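You operate a simulated robot arm through the tools that you are given. There is no shell and no other tool. Be economical: measure what you need, move in short steps, check, and stop when the job is done.

You run a simulated two-armed robot. Do the job below in one go: nothing can be reset, and whatever is moved stays where it is left.

JOB
Take the lid off the green-lidded jar and lay it down on the packing table. Open the wall box door, take the rolled blue strap on the top of the sorting bench and put it away in the grey wall box and shut the door again. Take the orange wiping pad on the top of the sorting bench and put it away on the left end of the flap bench. Open the left bench door, fetch the sieve from the top of the sorting bench and set it on the lower shelf in the bench cupboard and shut the door again. Take the red brush from the top of the sample bench and leave it on top of the yellow tin. Do these in any order. Set down upright: orange wiping pad.

The check looks at the end state, three seconds after you hand in, the way a careful person would. Anything else that was tipped, shoved, dropped, spilled or broken makes it a failure. Lids that push on must go on centred and level and be pressed home; caps that screw on are set level and turned clockwise until they are tight.

ROBOT AND FRAMES
Two 7-joint arms with fingered hands on one trunk, on a base that drives. Base frame: it is fixed to the floor where the robot stands at the start and does not move with it; the origin is under the middle of the robot, x ahead of it, y to its left, z up; the surface under the hand at the start is at about z = 0.8. Lengths are in m, angles in degrees, forces in N, time in s.
The left shoulder is at the start at [0.02, 0.208, 1.598], the right one opposite. With the tool pointing down near the work surface each hand reaches from about 0.1 to 0.92 m from the robot's upright axis, wherever it stands, measured 20 degrees to its own side. Places, roughly: green-lidded jar (7x7x9 cm) [0.8, 0.2, 0.8]; grey wall box (34x15 cm) [1.1, 0.74, 1.32]; left bench door [-1.9, 1.3, 0.4]; left end of the flap bench [-1.5, -4.1, 0.8]; lower shelf in the bench cupboard [-1.6, 1, 0.2]; orange wiping pad (6x9x8 cm) [0.5, -2.3, 0.9]; red brush (3x3x15 cm) [0, 2.9, 0.9]; rolled blue strap (9x9x4 cm) [0.4, -2.1, 0.9]; sieve [0.25, -2.75, 0.75]; wall box door [1, 0.8, 1.5]; yellow tin [0.75, 0, 0.75]. Payload 5 kg a hand.
The tool frame of a hand sits at the grasp point between the pads (the TCP): z along the fingers, y along the line on which they close. The tips reach 0.048 m beyond it. Largest opening 0.16 m; the body of the gripper starts 0.056 m behind the TCP. The gripper is a hand of 4 fingers: y runs from the thumb to the fingers, the wrist lies at [-0.026, -0.142, -0.252] in the tool frame, and closing takes about 1.5 s.
Orientation is that of the tool frame in the base frame, as a unit quaternion [w, x, y, z]. With the fingers straight down and the wrist toward the robot, the tool's x, y and z point along [0, 1, 0], [1, 0, 0] and [0, 0, -1] of the base frame.

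CONTROLS
- The arms move only by the tool servo_tool. It takes "left_plan", "right_plan" or both (then of equal length, played together; a hand with none holds still); each is a list of rows, each a list of 6 numbers: the shift along the tool's x, y, z in units of 30 mm (1.0 is 30 mm), then the turn, a rotation vector about the tool's x, y, z in units of 4 degrees (1.0 is 4 degrees). In form: [[tx, ty, tz, rx, ry, rz], ...]. A call has 1 to 20 rows; each row shifts and turns the commanded pose from where the row before left it, along the tool's axes as they then stand. "left_jaw" and "right_jaw" are, for a hand that has rows, the closure, from 0 (fully open) to 1 (shut), set as the call begins (left out, the last holds). A call with a number of a shift or a turn outside -1 to 1 is refused whole. Each row takes 0.2 s and may step no farther than 0.05 m and 8.6 degrees from the row before; otherwise, or with a gripper value out of range, the whole call is refused. A pose out of reach is approached as far as the arm can. The call stops where the force on the tool passes 40 N (or 10 N more than at its start, if that is more) or the arm is blocked; 0.2 s more then pass. Each finger travels about 0.108 m/s and halts on what it meets, pressing with about 26 N; the grip force reading is that of the motor and also rises with nothing between the fingers. The clock runs only during rows and for 0.2 s after the last one: add rows that do not move to give the fingers time. The reply holds the time, the measured pose of the TCP, the force on the tool along the base axes, the opening and the grip force, in the units named above and with some noise, with the torque about the TCP (base axes, N m) and any sound that the robot's microphone picked up.
- Cameras (640 x 400 px; columns grow to the right, rows downward): "scene" is now at [0.0905, 0.0382, 1.802]; the picture's right is [0.36, -0.93, 0.00], its down [-0.42, -0.16, -0.89] and it looks along [0.83, 0.32, -0.45] (base axes); focal length 277 px, centre (320, 200). "left" rides on the left gripper at [-0.087, -0.133, -0.189] in its tool frame; the picture's right is [-0.83, -0.26, 0.49], its down [0.51, -0.71, 0.49] and it looks along [0.22, 0.66, 0.72] (tool axes); focal length 238 px, centre (320, 200). "right" rides on the right gripper at [0.087, -0.133, -0.189] in its tool frame; the picture's right is [-0.83, 0.26, -0.49], its down [-0.51, -0.71, 0.49] and it looks along [-0.22, 0.66, 0.72] (tool axes); focal length 238 px, centre (320, 200). There is no depth. A picture from a camera that has moved, and an enlarged one, comes with that camera's place and axes in the base frame and with its lens. The place of the scene camera against the robot may be out by one fixed shift of up to 0.012 m in any direction.
- get_image(camera): a new picture of that camera. It takes no simulated time.
- lift_body(by): slides the trunk up (or, below 0, down) by that many m; the arms and the scene camera ride with it, the base frame stays. It gives what a move gives, with no picture.
- drive_base(legs): drives the robot by 1 to 6 legs, each [ahead, left, turn to the left] in m, m and degrees, along the robot's own axes; the way and the turn of a leg run together, so that a leg with both is an arc; at most 1.5 m and 180 degrees a leg. The arms and the cameras ride along, it lands a little off, and it stops where it bumps. It gives what a move gives.
- move_fingers(index, middle, ring, thumb_bend, thumb_turn, hand): sets how far each is bent, from 0 (flat) to 1 (curled in); at 0.3 the hand is open as for a grip, at 0.7 the pads meet at the TCP. One left out holds its place. A second passes; each finger stops where it meets its share of the squeeze, and holds until it gets a number again. A gripper value or a shape takes the hand back. It gives what a move gives, with no picture; readings hold the bend of each and the force on the fingers (four entries, about 0 where the hand has none), thumb and palm. thumb_turn goes from beside the hand (0) to across from the fingers (1), as for a grip.
- set_grasp(shape, hand): the hand has 4 fingers and takes this shape, open, in about a second: jaw (thumb against the fingers, like two jaws); tri (thumb and two fingers); tip (a fingertip pinch); poke (one finger out to press); point (the index stretched); flat (the hand flat); cup (the hand cupped); fist (a fist). The gripper value then closes the fingers along that shape, each until it touches; the sizes above hold for jaw. It gives what a move gives, with no picture.
- pan_tilt(pan, tilt): turns the head with the scene camera to pan (to the left, within 86 degrees either way) and tilt (down, from -29 to 69), counted from straight ahead of the robot. It gives what a move gives.
- close_up(camera, box): a new picture of the part [left, top, right, bottom] of that camera's present view, enlarged. It takes no simulated time.
- sign_off(): hands the job in; it is judged then, once.

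Go step by step. Nothing tells you exact positions but the pictures and the camera data: compare them with the known pose of the tool, close in by small moves and look again before you grip or let go. The budget is 196 turns and 172 pictures, counting those below and the enlarged ones. Unless the task says otherwise, let go and move clear before handing in, and close with one line.

The tools are called after "Emit:" by a JSON object that holds its "method" and its "body". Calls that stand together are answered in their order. servo_tool: Moves the arms, as the interface text tells. Its arguments: {"type":"object","properties":{"left_plan":{"type":"array","items":{"type":"array","items":{"type":"number"}}},"left_jaw":{"type":"number"},"right_plan":{"type":"array","items":{"type":"array","items":{"type":"number"}}},"right_jaw":{"type":"number"}},"required":[]} The other tools are called the same way: lift_body (by) slides the trunk up or down; set_grasp (shape, hand) gives the hand a shape; move_fingers (index, middle, ring, thumb_bend, thumb_turn, hand) moves the fingers one by one; drive_base (legs) drives the base; pan_tilt (pan, tilt) turns the head that bears the scene camera; get_image (camera) takes a picture; close_up (camera, box) takes an enlarged picture of a part of a camera's view; sign_off () hands the job in.

At the start:

```text
clock: 0.0
left_ee_pos: [0.4118, 0.5989, 1.594]
left_orientation: [0.0, 0.707, 0.707, 0.0]
left_wrist_force: [-0.1, -0.4, 0.7]
left_wrist_torque: [0.01, -0.04, 0.0]
left_opening: 0.1594
left_grip_force: 0.0
left_shape: jaw
left_bend: [0.3, 0.3, 0.3, 0.3, 0.98]
left_finger forces: [0.0, 0.1, 0.1, 0.0, 0.0, 0.0]
right_ee_pos: [0.4142, 0.0204, 1.6947]
right_orientation: [0.001, 0.707, 0.707, 0.001]
right_wrist_force: [-0.5, -0.6, 0.0]
right_wrist_torque: [-0.03, -0.02, 0.0]
right_opening: 0.1594
right_grip_force: 0.0
right_shape: jaw
right_bend: [0.3, 0.3, 0.3, 0.3, 0.98]
right_finger forces: [0.1, 0.1, 0.1, 0.1, 0.1, 0.0]
trunk travel left (down, up): [-0.6, 0.09]
robot x, y, heading: [0.0002, 0.0005, 0.1]
head pan, tilt: [21.3, 26.9]
```

scene: 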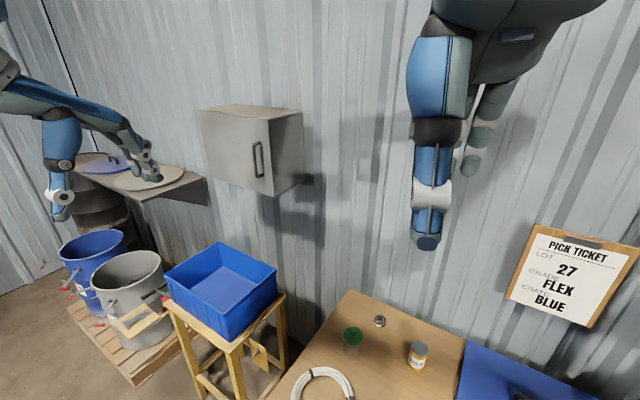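
right: 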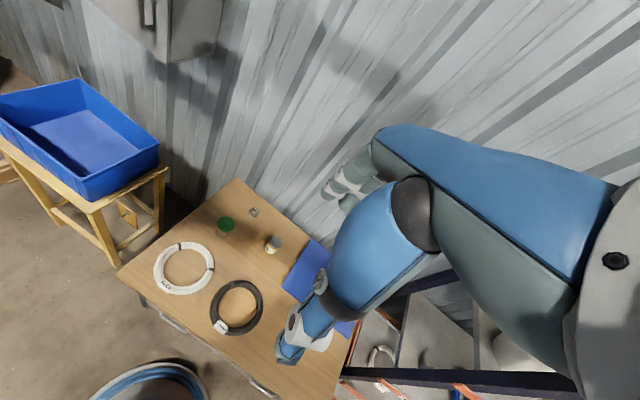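
left: 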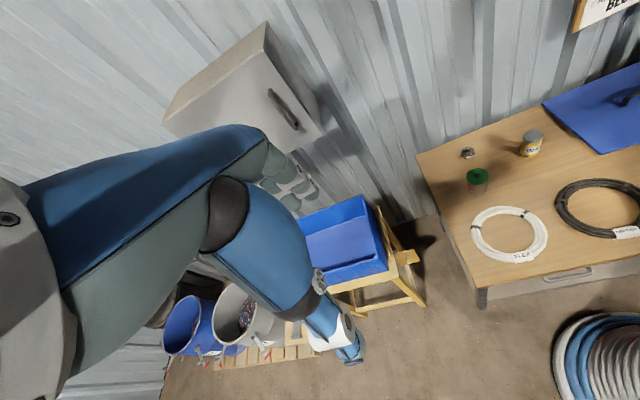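

I see the packing table ahead with the green-lidded jar, the yellow tin and the grey wall box. I'll take closer looks first.

Emit:
{"method": "pan_tilt", "body": {"pan": 5, "tilt": 45}}

Emit:
{"method": "get_image", "body": {"camera": "scene"}}

Emit:
{"method": "close_up", "body": {"camera": "scene", "box": [220, 80, 400, 200]}}

```text
clock: 0.8
left_ee_pos: [0.4109, 0.5995, 1.5971]
left_orientation: [0.0, 0.707, 0.707, 0.0]
left_wrist_force: [0.6, 0.2, 0.0]
left_wrist_torque: [-0.01, 0.0, -0.01]
left_opening: 0.1596
left_grip_force: 0.0
left_shape: jaw
left_bend: [0.3, 0.3, 0.3, 0.3, 0.98]
left_finger forces: [0.1, 0.1, 0.0, 0.0, 0.1, 0.0]
right_ee_pos: [0.413, 0.0212, 1.696]
right_orientation: [0.0, 0.707, 0.708, 0.0]
right_wrist_force: [-0.9, -0.5, -0.3]
right_wrist_torque: [0.0, 0.03, -0.02]
right_opening: 0.1597
right_grip_force: 0.1
right_shape: jaw
right_bend: [0.3, 0.3, 0.3, 0.3, 0.98]
right_finger forces: [0.0, 0.0, 0.1, 0.0, 0.0, 0.0]
trunk travel left (down, up): [-0.6, 0.09]
robot x, y, heading: [-0.002, -0.0028, -0.2]
head pan, tilt: [5.0, 45.0]
```

```text
168 pictures are left
camera scene: at [0.0861, 0.0121, 1.7746], right [0.09, -1.0, 0.0], down [-0.7, -0.06, -0.71], along [0.7, 0.06, -0.71], focal length 277 px, centre (320, 200)
```

scene: 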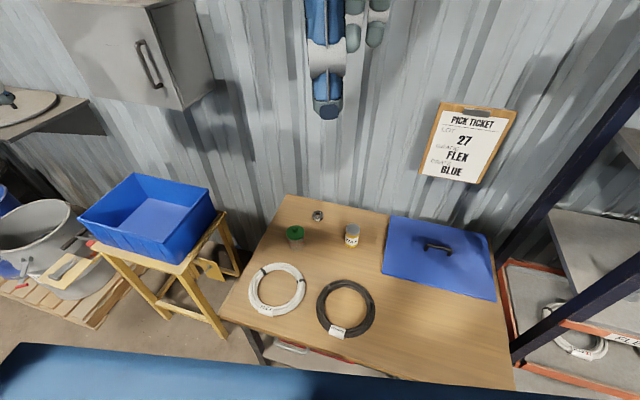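

```text
3.33 times, centred on (310, 140) of scene
camera zoom: at [0.0861, 0.0121, 1.7746], right [0.09, -1.0, 0.0], down [-0.7, -0.06, -0.71], along [0.7, 0.06, -0.71], focal length 922 px, centre (353, 400)
```

zoom: 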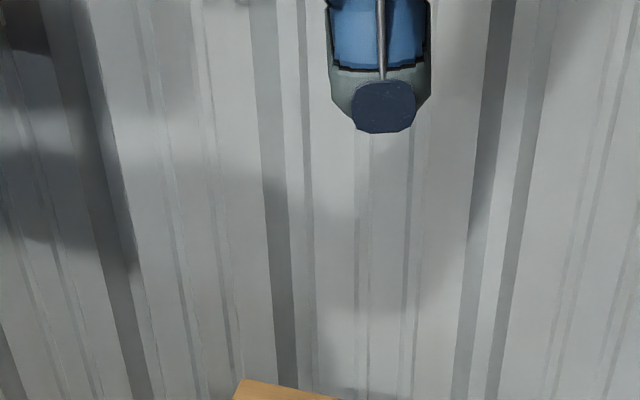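

Emit:
{"method": "close_up", "body": {"camera": "scene", "box": [260, 190, 380, 265]}}

Emit:
{"method": "close_up", "body": {"camera": "scene", "box": [40, 0, 240, 125]}}

```text
5.33 times, centred on (320, 228) of scene
camera zoom: at [0.0861, 0.0121, 1.7746], right [0.09, -1.0, 0.0], down [-0.7, -0.06, -0.71], along [0.7, 0.06, -0.71], focal length 1476 px, centre (320, 53)
```

zoom: 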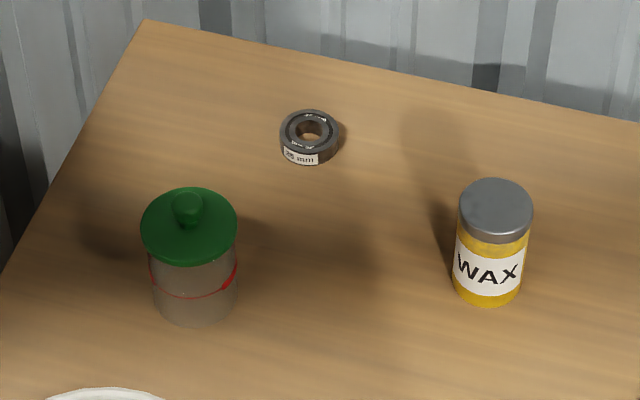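

```text
3.20 times, centred on (140, 62) of scene
camera zoom: at [0.0861, 0.0121, 1.7746], right [0.09, -1.0, 0.0], down [-0.7, -0.06, -0.71], along [0.7, 0.06, -0.71], focal length 885 px, centre (896, 640)
```

zoom: 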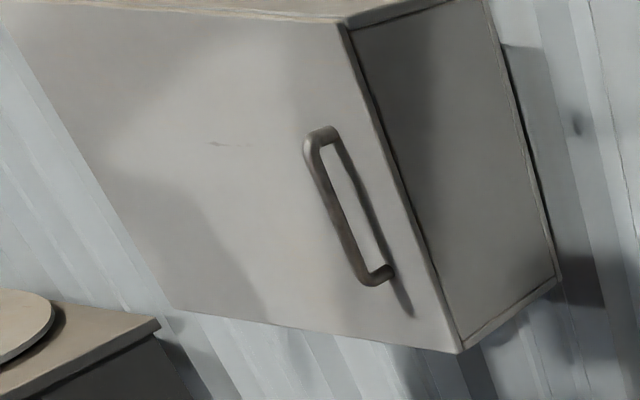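

The jar's lid has a knob at about (0.83, 0.18, 0.84). I'll bring the left hand above it, then look through its camera.

Emit:
{"method": "servo_tool", "body": {"left_plan": [[-0.7, 0.7, 1, 0, 0, 0], [-0.7, 0.7, 1, 0, 0, 0], [-0.7, 0.7, 1, 0, 0, 0], [-0.7, 0.7, 1, 0, 0, 0], [-0.7, 0.7, 1, 0, 0, 0], [-0.7, 0.7, 1, 0, 0, 0], [-0.7, 0.7, 1, 0, 0, 0], [-0.7, 0.7, 1, 0, 0, 0], [-0.7, 0.7, 1, 0, 0, 0], [-0.7, 0.7, 1, 0, 0, 0], [-0.7, 0.7, 1, 0, 0, 0], [-0.7, 0.7, 1, 0, 0, 0], [-0.7, 0.7, 1, 0, 0, 0], [-0.7, 0.7, 1, 0, 0, 0], [-0.7, 0.7, 1, 0, 0, 0], [-0.7, 0.7, 1, 0, 0, 0], [-0.7, 0.7, 1, 0, 0, 0], [-0.7, 0.7, 1, 0, 0, 0], [-0.7, 0.7, 1, 0, 0, 0], [-0.7, 0.7, 0.5, 0, 0, 0]], "left_jaw": 0}}

Emit:
{"method": "get_image", "body": {"camera": "left"}}

Emit:
{"method": "get_image", "body": {"camera": "scene"}}

```text
clock: 5.0
left_ee_pos: [0.8311, 0.1792, 1.0066]
left_orientation: [-0.001, 0.707, 0.707, -0.001]
left_wrist_force: [0.5, 2.1, 0.2]
left_wrist_torque: [-0.09, -0.01, -0.04]
left_opening: 0.1599
left_grip_force: 0.1
left_shape: jaw
left_bend: [0.3, 0.3, 0.3, 0.3, 0.97]
left_finger forces: [0.0, 0.1, 0.0, 0.1, 0.1, 0.0]
right_ee_pos: [0.4166, 0.0189, 1.6942]
right_orientation: [0.0, 0.707, 0.707, -0.001]
right_wrist_force: [-0.1, -1.0, 0.7]
right_wrist_torque: [0.08, 0.0, 0.0]
right_opening: 0.1594
right_grip_force: 0.0
right_shape: jaw
right_bend: [0.3, 0.3, 0.3, 0.3, 0.98]
right_finger forces: [0.1, 0.1, 0.1, 0.0, 0.0, 0.0]
trunk travel left (down, up): [-0.6, 0.09]
robot x, y, heading: [-0.0035, -0.0001, -0.1]
head pan, tilt: [5.0, 45.0]
```

```text
164 pictures are left
camera left: at [0.6985, 0.0919, 1.1971], right [-0.26, -0.83, -0.49], down [-0.71, 0.51, -0.49], along [0.66, 0.22, -0.72], focal length 238 px, centre (320, 200)
```

left: 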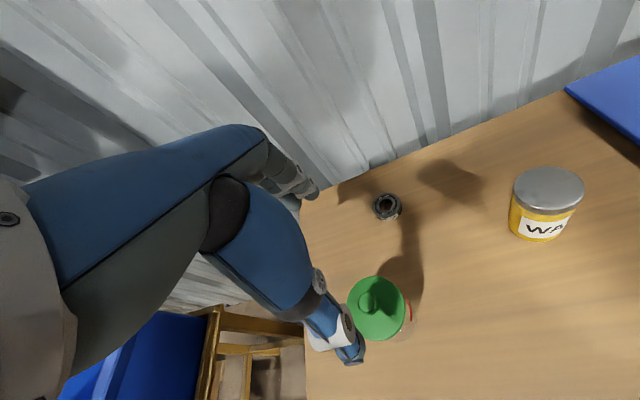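

```text
163 pictures are left
camera scene: at [0.0873, 0.0107, 1.7745], right [0.09, -1.0, 0.0], down [-0.71, -0.06, -0.71], along [0.7, 0.06, -0.71], focal length 277 px, centre (320, 200)
```

scene: 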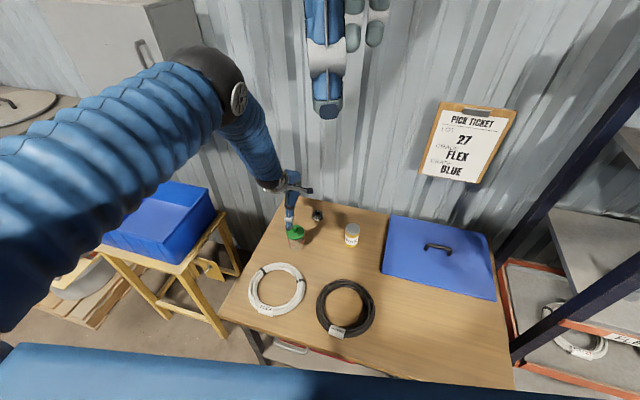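

Emit:
{"method": "close_up", "body": {"camera": "left", "box": [300, 250, 460, 350]}}

Emit:
{"method": "close_up", "body": {"camera": "scene", "box": [250, 160, 378, 240]}}

```text
4.00 times, centred on (380, 300) of left
camera zoom: at [0.6985, 0.0919, 1.1971], right [-0.26, -0.83, -0.49], down [-0.71, 0.51, -0.49], along [0.66, 0.22, -0.72], focal length 953 px, centre (80, -200)
```

zoom: 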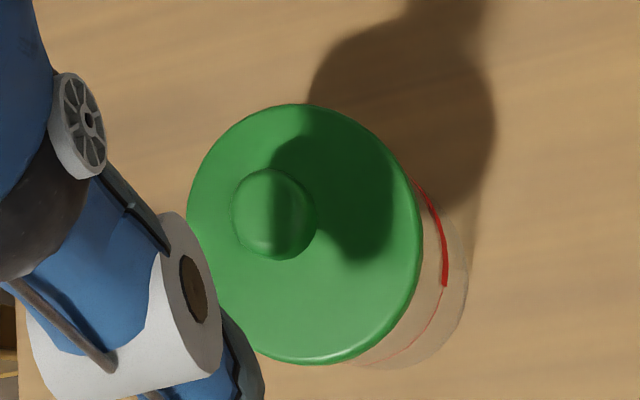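

```text
5.00 times, centred on (314, 200) of scene
camera zoom: at [0.0873, 0.0107, 1.7745], right [0.09, -1.0, 0.0], down [-0.71, -0.06, -0.71], along [0.7, 0.06, -0.71], focal length 1383 px, centre (350, 200)
```

zoom: 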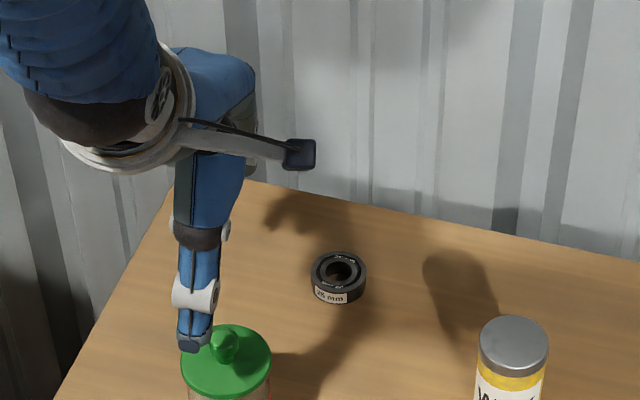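

The table top is at about z = 0.80 and the lid knob at about (0.788, 0.173, 0.885). I'll move over the knob and down so the tips stop just above the lid plate.

Emit:
{"method": "servo_tool", "body": {"left_plan": [[-0.1, -0.72, 0.5, 0, 0, 0], [-0.1, -0.71, 0.5, 0, 0, 0], [0, 0, 0.8, 0, 0, 0], [0, 0, 0.7, 0, 0, 0]]}}

Emit:
{"method": "get_image", "body": {"camera": "left"}}

Emit:
{"method": "close_up", "body": {"camera": "scene", "box": [250, 180, 346, 240]}}

```text
clock: 6.0
left_ee_pos: [0.7886, 0.1731, 0.9348]
left_orientation: [0.0, 0.707, 0.707, 0.001]
left_wrist_force: [0.3, -0.5, 0.3]
left_wrist_torque: [0.02, 0.09, -0.04]
left_opening: 0.16
left_grip_force: 0.1
left_shape: jaw
left_bend: [0.3, 0.3, 0.3, 0.3, 0.97]
left_finger forces: [0.0, 0.0, 0.0, 0.1, 0.1, 0.0]
right_ee_pos: [0.416, 0.0211, 1.6942]
right_orientation: [-0.001, 0.707, 0.707, -0.001]
right_wrist_force: [1.1, -0.2, 1.0]
right_wrist_torque: [-0.01, 0.02, -0.02]
right_opening: 0.1598
right_grip_force: 0.0
right_shape: jaw
right_bend: [0.3, 0.3, 0.3, 0.3, 0.98]
right_finger forces: [0.0, 0.0, 0.0, 0.1, 0.0, 0.1]
trunk travel left (down, up): [-0.6, 0.09]
robot x, y, heading: [0.001, -0.0005, -0.0]
head pan, tilt: [5.0, 45.0]
```

```text
160 pictures are left
camera left: at [0.6566, 0.0861, 1.1238], right [-0.26, -0.83, -0.49], down [-0.71, 0.51, -0.49], along [0.66, 0.22, -0.72], focal length 238 px, centre (320, 200)
```

left: 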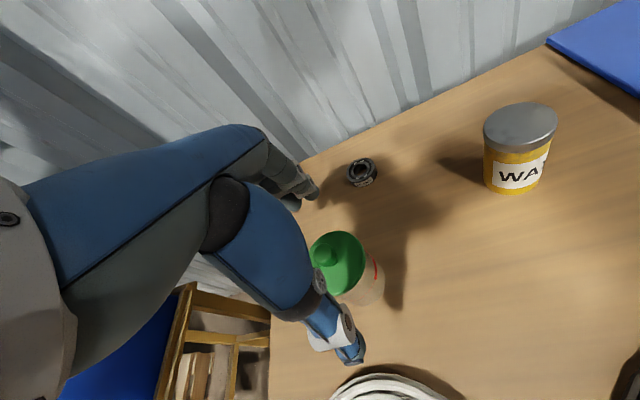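

```text
6.67 times, centred on (298, 210) of scene
camera zoom: at [0.0871, 0.0118, 1.7744], right [0.09, -1.0, 0.0], down [-0.7, -0.06, -0.71], along [0.7, 0.06, -0.71], focal length 1845 px, centre (467, 133)
```

zoom: 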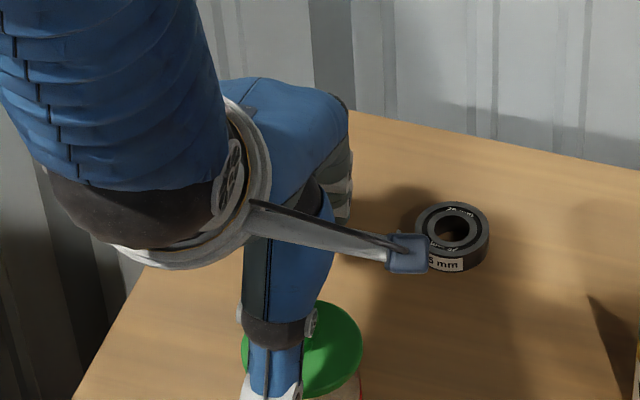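

The tips are level with the knob. Closing the hand on it here.

Emit:
{"method": "servo_tool", "body": {"left_plan": [[-0.1, 0, 0, 0, 0, 0], [0, 0, 0, 0, 0, 0], [0, 0, 0, 0, 0, 0], [0, 0, 0, 0, 0, 0], [0, 0, 0, 0, 0, 0], [0, 0, 0, 0, 0, 0], [0, 0, 0, 0, 0, 0], [0, 0, 0, 0, 0, 0], [0, 0, 0, 0, 0, 0]], "left_jaw": 1}}

Emit:
{"method": "get_image", "body": {"camera": "left"}}

Emit:
{"method": "close_up", "body": {"camera": "scene", "box": [250, 190, 346, 250]}}

```text
clock: 8.0
left_ee_pos: [0.7903, 0.1714, 0.9383]
left_orientation: [0.001, 0.707, 0.707, 0.002]
left_wrist_force: [10.0, 2.9, 25.5]
left_wrist_torque: [0.06, -1.01, -0.03]
left_opening: 0.0413
left_grip_force: 25.4
left_shape: jaw
left_bend: [0.73, 0.61, 0.65, 0.74, 1.0]
left_finger forces: [27.6, 13.9, 0.0, 0.0, 26.8, 0.0]
right_ee_pos: [0.4138, 0.0204, 1.6955]
right_orientation: [0.0, 0.707, 0.708, 0.0]
right_wrist_force: [-0.5, 1.0, 0.4]
right_wrist_torque: [0.01, 0.05, -0.02]
right_opening: 0.1595
right_grip_force: 0.1
right_shape: jaw
right_bend: [0.3, 0.3, 0.3, 0.3, 0.98]
right_finger forces: [0.1, 0.1, 0.0, 0.0, 0.1, 0.1]
trunk travel left (down, up): [-0.6, 0.09]
robot x, y, heading: [0.0016, 0.0012, 0.1]
head pan, tilt: [5.0, 45.0]
```

```text
158 pictures are left
camera left: at [0.6561, 0.0828, 1.126], right [-0.26, -0.83, -0.49], down [-0.71, 0.51, -0.49], along [0.66, 0.22, -0.72], focal length 238 px, centre (320, 200)
```

left: 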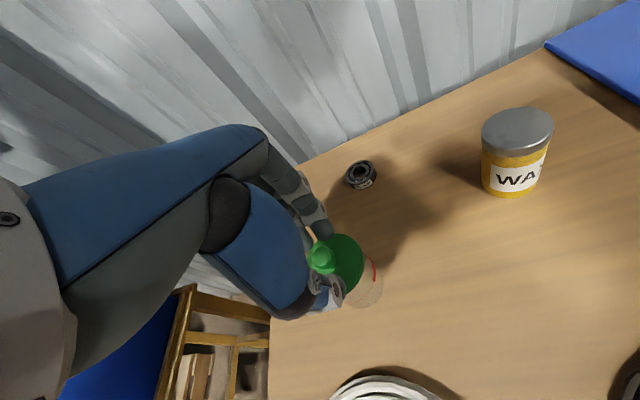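

```text
6.67 times, centred on (298, 220) of scene
camera zoom: at [0.0848, 0.0115, 1.7747], right [0.09, -1.0, 0.0], down [-0.7, -0.06, -0.71], along [0.7, 0.06, -0.71], focal length 1845 px, centre (467, 67)
```

zoom: 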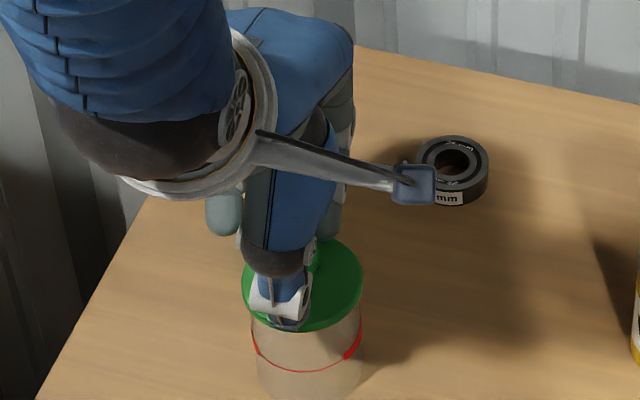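

The knob is held, with the tips resting on the plate. I'll lift gently.

Emit:
{"method": "servo_tool", "body": {"left_plan": [[0, 0, -0.3, 0, 0, 0], [0, 0, -0.5, 0, 0, 0], [0, 0, -0.8, 0, 0, 0], [0, 0, -1, 0, 0, 0], [0, 0, 0, 0, 0, 0]]}}

Emit:
{"method": "get_image", "body": {"camera": "left"}}

Emit:
{"method": "close_up", "body": {"camera": "scene", "box": [250, 170, 362, 240]}}

```text
clock: 9.2
left_ee_pos: [0.7887, 0.1713, 1.0119]
left_orientation: [0.0, 0.708, 0.707, 0.0]
left_wrist_force: [1.0, -0.3, 0.4]
left_wrist_torque: [-0.01, 0.03, 0.01]
left_opening: 0.0399
left_grip_force: 26.1
left_shape: jaw
left_bend: [0.73, 0.61, 0.65, 0.74, 1.0]
left_finger forces: [13.0, 9.6, 0.1, 0.0, 20.4, 0.0]
right_ee_pos: [0.4163, 0.0205, 1.695]
right_orientation: [0.001, 0.707, 0.707, 0.0]
right_wrist_force: [0.1, -0.4, -0.4]
right_wrist_torque: [0.03, 0.0, -0.02]
right_opening: 0.1599
right_grip_force: 0.1
right_shape: jaw
right_bend: [0.3, 0.3, 0.3, 0.3, 0.98]
right_finger forces: [0.1, 0.1, 0.0, 0.1, 0.0, 0.0]
trunk travel left (down, up): [-0.6, 0.09]
robot x, y, heading: [-0.0015, -0.0005, -0.1]
head pan, tilt: [5.0, 45.0]
heard: snap
```

```text
156 pictures are left
camera left: at [0.6566, 0.0828, 1.2011], right [-0.26, -0.83, -0.49], down [-0.71, 0.51, -0.49], along [0.66, 0.22, -0.72], focal length 238 px, centre (320, 200)
```

left: 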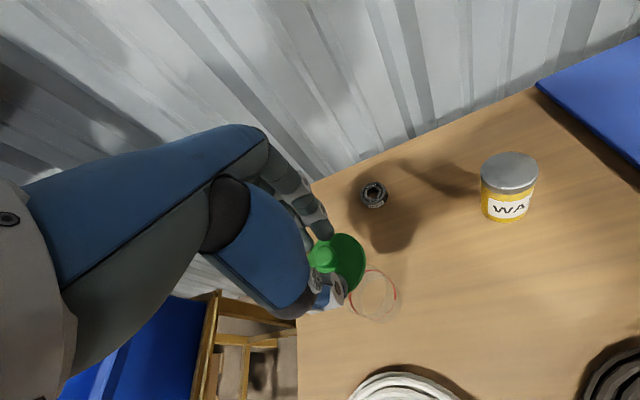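

```text
5.71 times, centred on (306, 205) of scene
camera zoom: at [0.0867, 0.0119, 1.7744], right [0.09, -1.0, 0.0], down [-0.7, -0.06, -0.71], along [0.7, 0.06, -0.71], focal length 1581 px, centre (400, 171)
```

zoom: 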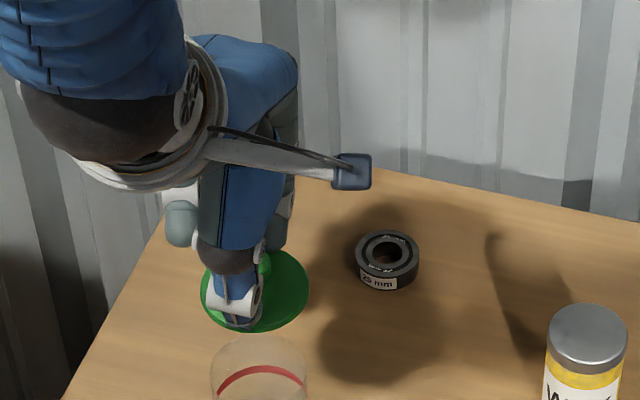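

The lid came off with a snap. I'll carry it to a free spot near (0.70, 0.07) and lower it.

Emit:
{"method": "servo_tool", "body": {"left_plan": [[-0.83, -0.75, 0, 0, 0, 0], [-0.83, -0.75, 0, 0, 0, 0], [-0.83, -0.75, 0, 0, 0, 0], [-0.83, -0.75, 0, 0, 0, 0], [0, 0, 1, 0, 0, 0], [0, 0, 1, 0, 0, 0], [0, 0, 1, 0, 0, 0], [0, 0, 0.4, 0, 0, 0], [0, 0, 0, 0, 0, 0]]}}

Emit:
{"method": "get_image", "body": {"camera": "left"}}

Emit:
{"method": "close_up", "body": {"camera": "scene", "box": [262, 200, 390, 280]}}

```text
clock: 11.2
left_ee_pos: [0.698, 0.071, 0.9107]
left_orientation: [0.0, 0.707, 0.707, 0.0]
left_wrist_force: [-0.6, -0.4, 0.2]
left_wrist_torque: [-0.01, -0.03, -0.04]
left_opening: 0.04
left_grip_force: 26.1
left_shape: jaw
left_bend: [0.73, 0.62, 0.65, 0.74, 1.0]
left_finger forces: [12.5, 9.4, 0.0, 0.1, 20.0, 0.1]
right_ee_pos: [0.4148, 0.0208, 1.6951]
right_orientation: [0.0, 0.707, 0.707, 0.0]
right_wrist_force: [0.6, -1.2, 0.2]
right_wrist_torque: [0.02, -0.04, 0.04]
right_opening: 0.1595
right_grip_force: 0.1
right_shape: jaw
right_bend: [0.3, 0.3, 0.3, 0.3, 0.98]
right_finger forces: [0.0, 0.1, 0.0, 0.0, 0.0, 0.0]
trunk travel left (down, up): [-0.6, 0.09]
robot x, y, heading: [0.002, -0.0021, 0.0]
head pan, tilt: [5.0, 45.0]
```

```text
154 pictures are left
camera left: at [0.5655, -0.0161, 1.0994], right [-0.26, -0.83, -0.49], down [-0.71, 0.51, -0.49], along [0.66, 0.22, -0.72], focal length 238 px, centre (320, 200)
```

left: 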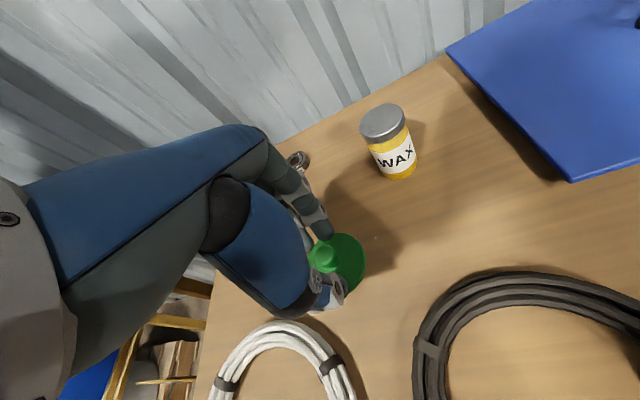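

```text
5.00 times, centred on (326, 240) of scene
camera zoom: at [0.0859, 0.0115, 1.7746], right [0.09, -1.0, 0.0], down [-0.7, -0.06, -0.71], along [0.7, 0.06, -0.71], focal length 1383 px, centre (290, 0)
```

zoom: 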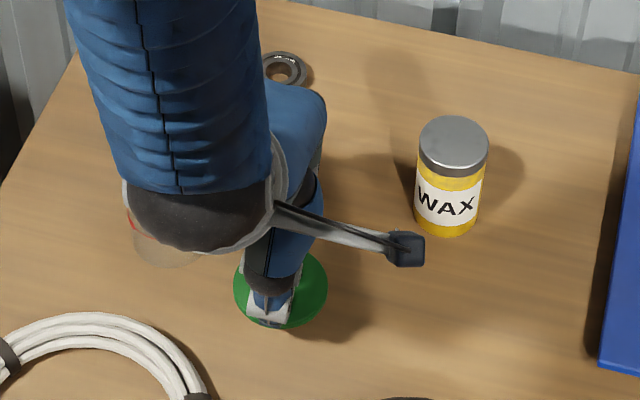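

Lowering in small steps until it touches.

Emit:
{"method": "servo_tool", "body": {"left_plan": [[0, 0, 0.4, 0, 0, 0], [0, 0, 0.3, 0, 0, 0], [0, 0, 0.2, 0, 0, 0], [0, 0, 0, 0, 0, 0]]}}

Emit:
{"method": "get_image", "body": {"camera": "left"}}

```text
clock: 12.2
left_ee_pos: [0.6982, 0.0706, 0.8836]
left_orientation: [0.0, 0.707, 0.707, 0.001]
left_wrist_force: [-0.5, 0.7, 0.6]
left_wrist_torque: [-0.02, -0.02, 0.0]
left_opening: 0.0401
left_grip_force: 25.8
left_shape: jaw
left_bend: [0.73, 0.62, 0.65, 0.74, 1.0]
left_finger forces: [12.5, 9.5, 0.0, 0.0, 20.0, 0.1]
right_ee_pos: [0.4153, 0.0212, 1.6948]
right_orientation: [-0.001, 0.707, 0.707, 0.0]
right_wrist_force: [0.5, -0.7, 0.5]
right_wrist_torque: [0.03, 0.01, 0.0]
right_opening: 0.1596
right_grip_force: 0.2
right_shape: jaw
right_bend: [0.3, 0.3, 0.3, 0.3, 0.98]
right_finger forces: [0.1, 0.2, 0.0, 0.0, 0.0, 0.1]
trunk travel left (down, up): [-0.6, 0.09]
robot x, y, heading: [0.0007, 0.0032, 0.1]
head pan, tilt: [5.0, 45.0]
```

```text
152 pictures are left
camera left: at [0.5663, -0.0161, 1.0724], right [-0.26, -0.83, -0.49], down [-0.71, 0.51, -0.49], along [0.66, 0.22, -0.72], focal length 238 px, centre (320, 200)
```

left: 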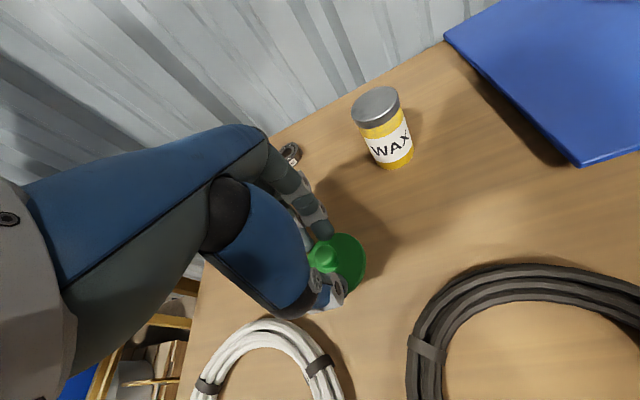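

Emit:
{"method": "servo_tool", "body": {"left_plan": [[0, 0, 0.2, 0, 0, 0], [0, 0, 0.2, 0, 0, 0], [0, 0, 0.2, 0, 0, 0]]}}

```text
clock: 13.0
left_ee_pos: [0.6984, 0.0698, 0.8664]
left_orientation: [0.001, 0.707, 0.707, 0.0]
left_wrist_force: [1.1, 0.5, -0.2]
left_wrist_torque: [0.01, 0.05, 0.03]
left_opening: 0.0401
left_grip_force: 26.3
left_shape: jaw
left_bend: [0.73, 0.62, 0.65, 0.74, 1.0]
left_finger forces: [12.5, 9.4, 0.0, 0.0, 20.0, 0.0]
right_ee_pos: [0.4153, 0.0207, 1.6938]
right_orientation: [0.0, 0.707, 0.707, 0.001]
right_wrist_force: [-0.7, -0.1, -0.2]
right_wrist_torque: [-0.02, 0.0, 0.03]
right_opening: 0.1595
right_grip_force: 0.1
right_shape: jaw
right_bend: [0.3, 0.3, 0.3, 0.3, 0.98]
right_finger forces: [0.0, 0.0, 0.1, 0.0, 0.0, 0.0]
trunk travel left (down, up): [-0.6, 0.09]
robot x, y, heading: [0.0011, -0.0023, 0.3]
head pan, tilt: [5.0, 45.0]
```

Emit:
{"method": "servo_tool", "body": {"left_plan": [[0, 0, 0.15, 0, 0, 0], [0, 0, 0.15, 0, 0, 0], [0, 0, 0.15, 0, 0, 0]]}}

Emit:
{"method": "close_up", "body": {"camera": "left", "box": [280, 210, 408, 290]}}

```text
clock: 13.8
left_ee_pos: [0.6984, 0.0709, 0.854]
left_orientation: [0.0, 0.707, 0.707, 0.001]
left_wrist_force: [0.9, 0.4, 4.9]
left_wrist_torque: [-0.13, 0.15, 0.03]
left_opening: 0.0399
left_grip_force: 25.9
left_shape: jaw
left_bend: [0.73, 0.62, 0.71, 0.74, 1.0]
left_finger forces: [16.7, 8.6, 0.1, 0.0, 20.9, 0.0]
right_ee_pos: [0.4141, 0.0202, 1.6948]
right_orientation: [-0.001, 0.707, 0.707, 0.0]
right_wrist_force: [0.0, -0.1, -0.2]
right_wrist_torque: [-0.04, -0.03, -0.01]
right_opening: 0.1596
right_grip_force: 0.0
right_shape: jaw
right_bend: [0.3, 0.3, 0.3, 0.3, 0.98]
right_finger forces: [0.0, 0.0, 0.0, 0.0, 0.0, 0.1]
trunk travel left (down, up): [-0.6, 0.09]
robot x, y, heading: [-0.0022, -0.0002, -0.2]
head pan, tilt: [5.0, 45.0]
```

```text
5.00 times, centred on (344, 250) of left
camera zoom: at [0.5658, -0.0168, 1.042], right [-0.26, -0.83, -0.49], down [-0.71, 0.51, -0.49], along [0.66, 0.22, -0.72], focal length 1192 px, centre (200, -50)
```

zoom: 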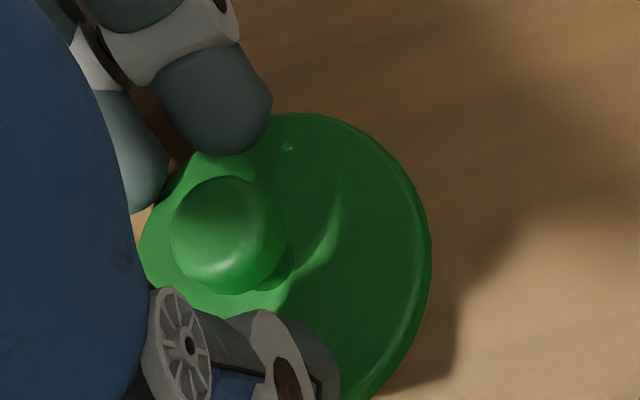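

The lid touches the table. Releasing and rising.

Emit:
{"method": "servo_tool", "body": {"left_plan": [[0, 0, 0, 0, 0, 0], [0, 0, 0, 0, 0, 0], [0, 0, 0, 0, 0, 0], [0, 0, 0, 0, 0, 0], [0, 0, 0, 0, 0, 0], [0, 0, 0, 0, 0, 0], [0, 0, 0, 0, 0, 0], [0, 0, -0.5, 0, 0, 0], [0, 0, -1, 0, 0, 0], [0, 0, -1, 0, 0, 0], [0, 0, -1, 0, 0, 0], [0, 0, -1, 0, 0, 0], [0, 0, -1, 0, 0, 0]], "left_jaw": 0}}

Emit:
{"method": "close_up", "body": {"camera": "left", "box": [240, 180, 480, 330]}}

```text
clock: 16.6
left_ee_pos: [0.6955, 0.0699, 1.0175]
left_orientation: [-0.001, 0.707, 0.707, 0.0]
left_wrist_force: [-1.1, -0.1, -1.8]
left_wrist_torque: [0.0, -0.14, 0.0]
left_opening: 0.1597
left_grip_force: 0.1
left_shape: jaw
left_bend: [0.3, 0.3, 0.3, 0.3, 0.98]
left_finger forces: [0.0, 0.0, 0.1, 0.1, 0.0, 0.1]
right_ee_pos: [0.415, 0.0201, 1.695]
right_orientation: [0.0, 0.707, 0.707, 0.0]
right_wrist_force: [0.3, 0.0, -0.3]
right_wrist_torque: [0.02, -0.02, -0.02]
right_opening: 0.1596
right_grip_force: 0.0
right_shape: jaw
right_bend: [0.3, 0.3, 0.3, 0.3, 0.98]
right_finger forces: [0.0, 0.1, 0.0, 0.0, 0.1, 0.0]
trunk travel left (down, up): [-0.6, 0.09]
robot x, y, heading: [0.0019, -0.0006, 0.0]
head pan, tilt: [5.0, 45.0]
```

```text
2.67 times, centred on (360, 255) of left
camera zoom: at [0.5642, -0.0172, 1.2065], right [-0.26, -0.83, -0.49], down [-0.71, 0.51, -0.49], along [0.66, 0.22, -0.72], focal length 636 px, centre (213, 53)
```

zoom: 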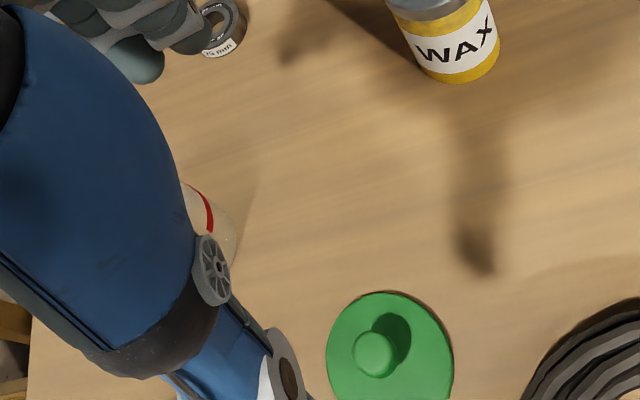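

The lid lies flat on the table. Now for the wall box door: I'll raise the left hand and drive left a bit.

Emit:
{"method": "servo_tool", "body": {"left_plan": [[0.85, -0.37, -0.98, 0, 0, 0], [0.85, -0.37, -0.98, 0, 0, 0], [0.85, -0.37, -0.98, 0, 0, 0], [0.85, -0.37, -0.98, 0, 0, 0], [0.85, -0.37, -0.98, 0, 0, 0], [0.85, -0.37, -0.98, 0, 0, 0], [0.85, -0.37, -0.98, 0, 0, 0], [0.85, -0.37, -0.98, 0, 0, 0], [0.85, -0.37, -0.98, 0, 0, 0], [0.85, -0.37, -0.98, 0, 0, 0], [0.85, -0.37, -0.98, 0, 0, 0], [0.85, -0.37, -0.98, 0, 0, 0], [0.85, -0.37, -0.98, 0, 0, 0]]}}

Emit:
{"method": "servo_tool", "body": {"left_plan": [[0, 0, 0, -1, -1, -1], [0, 0, 0, -1, -1, -1], [0, 0, 0, -1, -1, -1], [0, 0, 0, -1, -1, -1], [0, 0, 0, -1, -1, -1], [0, 0, 0, -1, -1, -1], [0, 0, 0, -1, -1, -1], [0, 0, 0, -1, -1, -1], [0, 0, 0, -1, -1, -1], [0, 0, 0, -1, -1, -1], [0, 0, 0, -1, -1, -1], [0, 0, 0, -1, -1, -1], [0, 0, 0, -1, -1, -1], [0, 0, 0, -1, -1, -1], [0, 0, 0, -1, -1, -1], [0, 0, 0, -1, -1, -1], [0, 0, 0, -1, -1, -1], [0, 0, 0, -0.32, -0.32, -0.32]]}}

Emit:
{"method": "drive_base", "body": {"legs": [[0, 0.35, 0]]}}

Emit:
{"method": "pan_tilt", "body": {"pan": 22, "tilt": 20}}

Emit:
{"method": "get_image", "body": {"camera": "scene"}}

Emit:
{"method": "get_image", "body": {"camera": "left"}}

```text
clock: 19.4
left_ee_pos: [0.5515, 0.4027, 1.3996]
left_orientation: [0.0, 0.707, 0.707, 0.0]
left_wrist_force: [-2.1, 0.1, -1.3]
left_wrist_torque: [-0.02, -0.15, 0.03]
left_opening: 0.1598
left_grip_force: 0.1
left_shape: jaw
left_bend: [0.3, 0.3, 0.3, 0.3, 0.97]
left_finger forces: [0.1, 0.0, 0.0, 0.0, 0.0, 0.1]
right_ee_pos: [0.4119, 0.0216, 1.6953]
right_orientation: [0.001, 0.707, 0.707, 0.0]
right_wrist_force: [-0.9, 0.1, 1.2]
right_wrist_torque: [-0.06, -0.14, -0.01]
right_opening: 0.1596
right_grip_force: 0.0
right_shape: jaw
right_bend: [0.3, 0.3, 0.3, 0.3, 0.98]
right_finger forces: [0.1, 0.1, 0.0, 0.0, 0.1, 0.0]
trunk travel left (down, up): [-0.6, 0.09]
robot x, y, heading: [-0.0025, -0.0007, 0.0]
head pan, tilt: [5.0, 45.0]
```

```text
clock: 23.4
left_ee_pos: [0.6129, 0.4199, 1.5016]
left_orientation: [0.771, 0.001, 0.637, 0.001]
left_wrist_force: [-0.9, 0.7, -2.0]
left_wrist_torque: [0.06, -0.07, -0.12]
left_opening: 0.1603
left_grip_force: 0.1
left_shape: jaw
left_bend: [0.3, 0.3, 0.3, 0.3, 0.97]
left_finger forces: [0.0, 0.0, 0.0, 0.1, 0.0, 0.1]
left hand out of reach, approached as far as the arm can: row 6, 7, 8, 9, 10
right_ee_pos: [0.4125, 0.0242, 1.6944]
right_orientation: [0.0, 0.708, 0.707, -0.001]
right_wrist_force: [-0.4, 2.1, 0.0]
right_wrist_torque: [-0.15, -0.07, -0.03]
right_opening: 0.1596
right_grip_force: 0.1
right_shape: jaw
right_bend: [0.3, 0.3, 0.3, 0.3, 0.98]
right_finger forces: [0.0, 0.0, 0.1, 0.0, 0.1, 0.0]
trunk travel left (down, up): [-0.6, 0.09]
robot x, y, heading: [-0.0012, -0.0004, 0.2]
head pan, tilt: [5.0, 45.0]
stopped in row 18 (left hand): the arm was blocked; the commanded pose is now the measured one
```

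```text
clock: 25.7
left_ee_pos: [0.6153, 0.7664, 1.5004]
left_orientation: [0.77, 0.003, 0.638, 0.001]
left_wrist_force: [1.0, -0.3, 0.2]
left_wrist_torque: [-0.03, 0.01, 0.08]
left_opening: 0.1601
left_grip_force: 0.1
left_shape: jaw
left_bend: [0.3, 0.3, 0.3, 0.3, 0.97]
left_finger forces: [0.0, 0.0, 0.0, 0.1, 0.0, 0.0]
right_ee_pos: [0.4156, 0.3679, 1.6942]
right_orientation: [0.0, 0.708, 0.706, 0.0]
right_wrist_force: [-0.2, 0.6, 0.0]
right_wrist_torque: [0.02, -0.03, 0.0]
right_opening: 0.1596
right_grip_force: 0.2
right_shape: jaw
right_bend: [0.3, 0.3, 0.3, 0.3, 0.98]
right_finger forces: [0.0, 0.0, 0.0, 0.1, 0.1, 0.0]
trunk travel left (down, up): [-0.6, 0.09]
robot x, y, heading: [0.0007, 0.351, -0.1]
head pan, tilt: [5.0, 45.0]
```

```text
clock: 26.6
left_ee_pos: [0.6155, 0.7669, 1.4998]
left_orientation: [0.77, 0.003, 0.638, 0.001]
left_wrist_force: [0.6, 0.6, 0.2]
left_wrist_torque: [-0.03, 0.02, 0.02]
left_opening: 0.1601
left_grip_force: 0.1
left_shape: jaw
left_bend: [0.3, 0.3, 0.3, 0.3, 0.97]
left_finger forces: [0.0, 0.0, 0.0, 0.1, 0.0, 0.1]
right_ee_pos: [0.4146, 0.3691, 1.6954]
right_orientation: [-0.001, 0.707, 0.707, 0.0]
right_wrist_force: [0.9, -0.3, -0.8]
right_wrist_torque: [-0.02, 0.0, 0.0]
right_opening: 0.1597
right_grip_force: 0.0
right_shape: jaw
right_bend: [0.3, 0.3, 0.3, 0.3, 0.98]
right_finger forces: [0.0, 0.0, 0.0, 0.0, 0.0, 0.0]
trunk travel left (down, up): [-0.6, 0.09]
robot x, y, heading: [0.0041, 0.3502, 0.1]
head pan, tilt: [22.0, 20.0]
```

```text
149 pictures are left
camera scene: at [0.092, 0.3891, 1.8131], right [0.37, -0.93, 0.0], down [-0.32, -0.13, -0.94], along [0.87, 0.35, -0.34], focal length 277 px, centre (320, 200)
```

scene: 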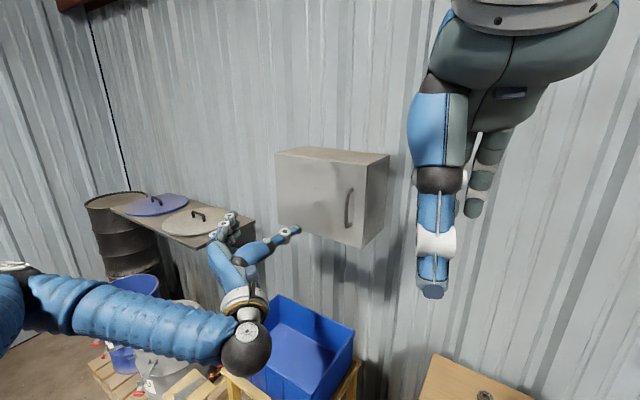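

```text
148 pictures are left
camera left: at [0.4133, 0.6329, 1.5491], right [0.32, -0.26, 0.91], down [0.57, -0.71, -0.41], along [0.75, 0.65, -0.08], focal length 238 px, centre (320, 200)
```

left: 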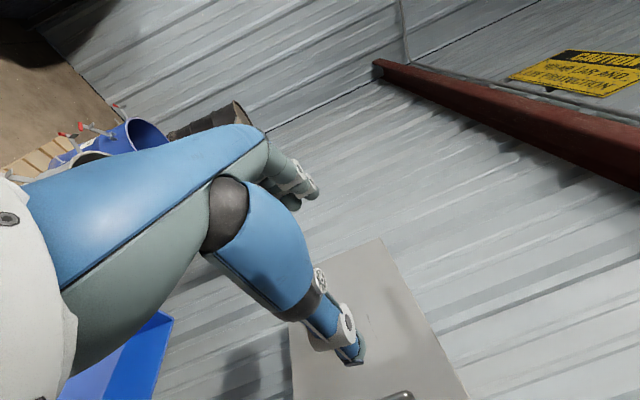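

The door handle is a vertical bar at about (0.976, 0.641, 1.45) and the hinge is on the left. I'll move the right arm aside and bring the left hand to the handle, fingers pointing forward.

Emit:
{"method": "servo_tool", "body": {"left_plan": [[0, 0, 0, 0, 0.92, 0], [0, 0, 0, 0, 0.92, 0], [0, 0, 0, 0, 0.92, 0], [0.17, -0.42, 0.4, 0, 0, 0], [0.17, -0.42, 0.4, 0, 0, 0], [0.17, -0.42, 0.4, 0, 0, 0], [0.17, -0.42, 0.4, 0, 0, 0], [0.17, -0.42, 0.4, 0, 0, 0], [0.17, -0.42, 0.4, 0, 0, 0], [0.17, -0.42, 0.4, 0, 0, 0], [0.17, -0.42, 0.4, 0, 0, 0], [0.17, -0.42, 0.4, 0, 0, 0], [0.17, -0.42, 0.4, 0, 0, 0], [0, 0, 0.9, 0, 0, 0], [0, 0, 0.9, 0, 0, 0], [0, 0, 0.9, 0, 0, 0], [0, 0, 0.8, 0, 0, 0]], "right_plan": [[-1, 0, 0, 0, 0, 0], [-1, 0, 0, 0, 0, 0], [-1, 0, 0, 0, 0, 0], [-1, 0, 0, 0, 0, 0], [-1, 0, 0, 0, 0, 0], [-1, 0, 0, 0, 0, 0], [-1, 0, 0, 0, 0, 0], [-1, 0, 0, 0, 0, 0], [-1, 0, 0, 0, 0, 0], [-1, 0, 0, 0, 0, 0], [0, 0, 0, 0, 0, 0], [0, 0, 0, 0, 0, 0], [0, 0, 0, 0, 0, 0], [0, 0, 0, 0, 0, 0], [0, 0, 0, 0, 0, 0], [0, 0, 0, 0, 0, 0], [0, 0, 0, 0, 0, 0]]}}

Emit:
{"method": "get_image", "body": {"camera": "left"}}

Emit:
{"method": "get_image", "body": {"camera": "scene"}}

```text
clock: 30.2
left_ee_pos: [0.8408, 0.6399, 1.4459]
left_orientation: [0.704, 0.003, 0.71, 0.001]
left_wrist_force: [-0.4, -0.5, -2.0]
left_wrist_torque: [0.0, -0.1, 0.0]
left_opening: 0.16
left_grip_force: 0.0
left_shape: jaw
left_bend: [0.3, 0.3, 0.3, 0.3, 0.97]
left_finger forces: [0.1, 0.0, 0.0, 0.0, 0.0, 0.0]
right_ee_pos: [0.4146, 0.0695, 1.6941]
right_orientation: [-0.001, 0.708, 0.706, 0.0]
right_wrist_force: [0.2, 0.4, -0.3]
right_wrist_torque: [-0.01, 0.07, 0.02]
right_opening: 0.1598
right_grip_force: 0.0
right_shape: jaw
right_bend: [0.3, 0.3, 0.3, 0.3, 0.97]
right_finger forces: [0.0, 0.1, 0.0, 0.0, 0.1, 0.0]
trunk travel left (down, up): [-0.6, 0.09]
robot x, y, heading: [-0.0006, 0.3495, -0.1]
head pan, tilt: [22.0, 20.0]
```

```text
147 pictures are left
camera left: at [0.6525, 0.5065, 1.5332], right [0.49, -0.26, 0.83], down [0.49, -0.71, -0.51], along [0.72, 0.66, -0.22], focal length 238 px, centre (320, 200)
```

left: 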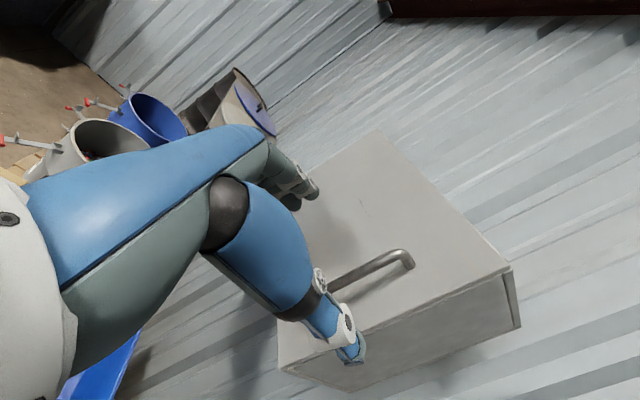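

```text
146 pictures are left
camera scene: at [0.0931, 0.3888, 1.8131], right [0.37, -0.93, 0.0], down [-0.32, -0.13, -0.94], along [0.87, 0.35, -0.34], focal length 277 px, centre (320, 200)
```

scene: 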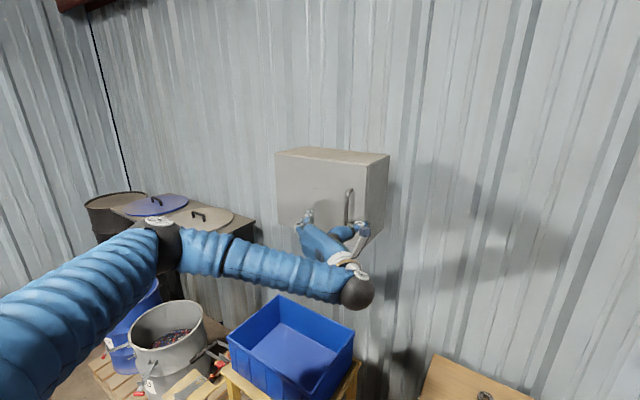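

The bar is between thumb and fingers. Moving 9 cm forward, then looking.

Emit:
{"method": "servo_tool", "body": {"left_plan": [[0, -0.1, 1, 0, 0, 0], [0, 0, 1, 0, 0, 0], [0, 0, 1, 0, 0, 0], [0, 0, 0, 0, 0, 0]]}}

Emit:
{"method": "close_up", "body": {"camera": "left", "box": [220, 120, 540, 320]}}

Emit:
{"method": "close_up", "body": {"camera": "scene", "box": [270, 140, 398, 260]}}

```text
clock: 31.2
left_ee_pos: [0.9297, 0.6358, 1.4471]
left_orientation: [0.705, 0.002, 0.709, 0.001]
left_wrist_force: [-0.1, 0.3, 0.7]
left_wrist_torque: [0.01, -0.02, -0.01]
left_opening: 0.16
left_grip_force: 0.1
left_shape: jaw
left_bend: [0.3, 0.3, 0.3, 0.3, 0.97]
left_finger forces: [0.0, 0.1, 0.0, 0.0, 0.0, 0.1]
right_ee_pos: [0.4148, 0.0675, 1.6932]
right_orientation: [0.0, 0.707, 0.707, 0.0]
right_wrist_force: [-0.3, -0.3, -0.1]
right_wrist_torque: [0.0, -0.02, -0.01]
right_opening: 0.1596
right_grip_force: 0.1
right_shape: jaw
right_bend: [0.3, 0.3, 0.3, 0.3, 0.97]
right_finger forces: [0.0, 0.0, 0.0, 0.1, 0.0, 0.0]
trunk travel left (down, up): [-0.6, 0.09]
robot x, y, heading: [0.0019, 0.3517, -0.0]
head pan, tilt: [22.0, 20.0]
```

```text
2.00 times, centred on (380, 220) of left
camera zoom: at [0.7413, 0.5026, 1.5345], right [0.49, -0.26, 0.83], down [0.49, -0.71, -0.51], along [0.72, 0.65, -0.22], focal length 477 px, centre (200, 160)
```

zoom: 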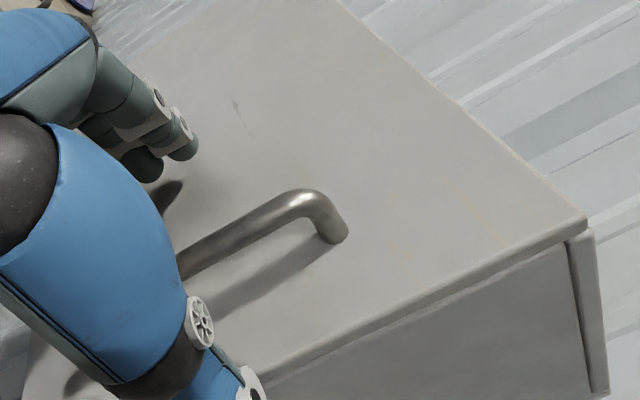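

```text
3.33 times, centred on (334, 200) of scene
camera zoom: at [0.0918, 0.3888, 1.8132], right [0.37, -0.93, 0.0], down [-0.32, -0.13, -0.94], along [0.87, 0.35, -0.34], focal length 922 px, centre (273, 200)
```

zoom: 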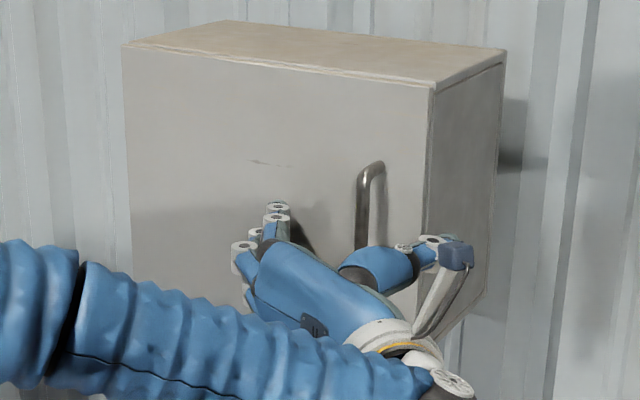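

The bar is about at the TCP depth now. Shifting slightly right and closing.

Emit:
{"method": "servo_tool", "body": {"left_plan": [[0, -0.4, 0, 0, 0, 0], [0, 0, 0, 0, 0, 0], [0, 0, 0, 0, 0, 0], [0, 0, 0, 0, 0, 0], [0, 0, 0, 0, 0, 0], [0, 0, 0, 0, 0, 0], [0, 0, 0, 0, 0, 0], [0, 0, 0, 0, 0, 0], [0, 0, 0, 0, 0, 0]], "left_jaw": 1}}

Emit:
{"method": "close_up", "body": {"camera": "left", "box": [220, 120, 540, 320]}}

```text
clock: 33.2
left_ee_pos: [0.928, 0.6201, 1.4499]
left_orientation: [0.706, 0.004, 0.709, 0.0]
left_wrist_force: [-15.8, -18.0, -4.2]
left_wrist_torque: [-0.21, -0.14, 0.24]
left_opening: 0.0674
left_grip_force: 26.1
left_shape: jaw
left_bend: [0.74, 0.58, 0.57, 0.65, 1.0]
left_finger forces: [22.0, 0.1, 0.1, 0.0, 27.6, 0.0]
right_ee_pos: [0.4119, 0.0678, 1.6941]
right_orientation: [-0.001, 0.709, 0.706, 0.001]
right_wrist_force: [-0.1, -0.2, 0.2]
right_wrist_torque: [0.02, -0.04, -0.01]
right_opening: 0.1596
right_grip_force: 0.0
right_shape: jaw
right_bend: [0.3, 0.3, 0.3, 0.3, 0.97]
right_finger forces: [0.1, 0.0, 0.1, 0.1, 0.0, 0.1]
trunk travel left (down, up): [-0.6, 0.09]
robot x, y, heading: [-0.0031, 0.3508, -0.2]
head pan, tilt: [22.0, 20.0]
```

```text
2.00 times, centred on (380, 220) of left
camera zoom: at [0.7391, 0.4875, 1.5348], right [0.49, -0.27, 0.83], down [0.49, -0.71, -0.51], along [0.72, 0.65, -0.22], focal length 477 px, centre (200, 160)
```

zoom: 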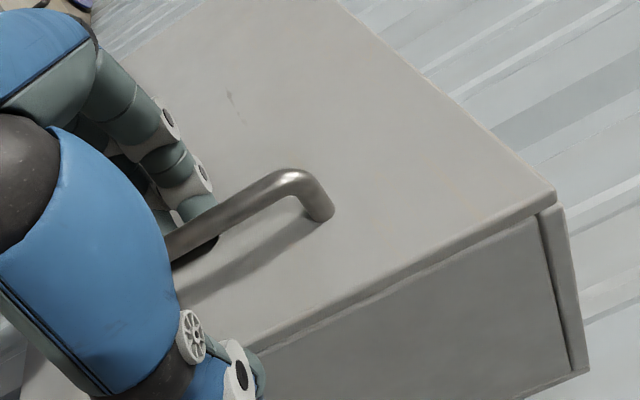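

The bar is hooked between index and thumb. Pulling the door along its arc.

Emit:
{"method": "servo_tool", "body": {"left_plan": [[0, 0.08, -0.7, 0.3, 0, 0], [0, 0.15, -0.68, 0.4, 0, 0], [0, 0.2, -0.66, 0.5, 0, 0], [0, 0.25, -0.64, 0.5, 0, 0], [0, 0.35, -0.62, 0.5, 0, 0]]}}

Emit:
{"method": "close_up", "body": {"camera": "scene", "box": [250, 140, 410, 260]}}

```text
clock: 34.4
left_ee_pos: [0.8301, 0.6574, 1.4489]
left_orientation: [0.703, 0.058, 0.707, -0.054]
left_wrist_force: [-9.0, -20.2, -2.4]
left_wrist_torque: [-0.01, 0.17, -1.73]
left_opening: 0.061
left_grip_force: 25.8
left_shape: jaw
left_bend: [0.74, 0.58, 0.57, 0.69, 1.0]
left_finger forces: [6.7, 0.1, 0.1, 0.0, 27.2, 0.1]
right_ee_pos: [0.4115, 0.0666, 1.6948]
right_orientation: [0.0, 0.708, 0.706, 0.002]
right_wrist_force: [-0.5, 0.5, 1.1]
right_wrist_torque: [-0.08, -0.08, 0.01]
right_opening: 0.1597
right_grip_force: 0.0
right_shape: jaw
right_bend: [0.3, 0.3, 0.3, 0.3, 0.97]
right_finger forces: [0.0, 0.0, 0.0, 0.0, 0.1, 0.0]
trunk travel left (down, up): [-0.6, 0.09]
robot x, y, heading: [0.0045, 0.3507, -0.2]
head pan, tilt: [22.0, 20.0]
```

```text
3.33 times, centred on (330, 200) of scene
camera zoom: at [0.089, 0.3864, 1.8134], right [0.37, -0.93, 0.0], down [-0.32, -0.13, -0.94], along [0.87, 0.35, -0.34], focal length 922 px, centre (287, 200)
```

zoom: 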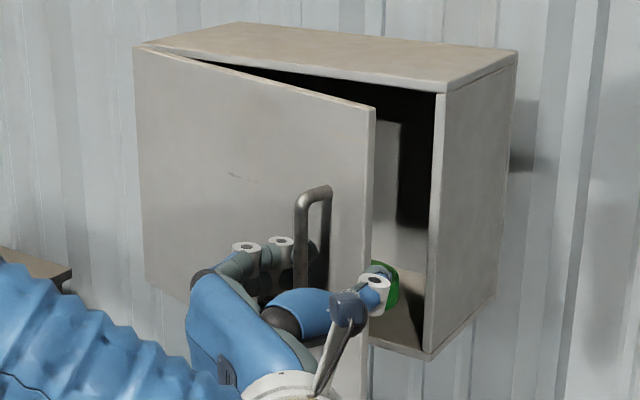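

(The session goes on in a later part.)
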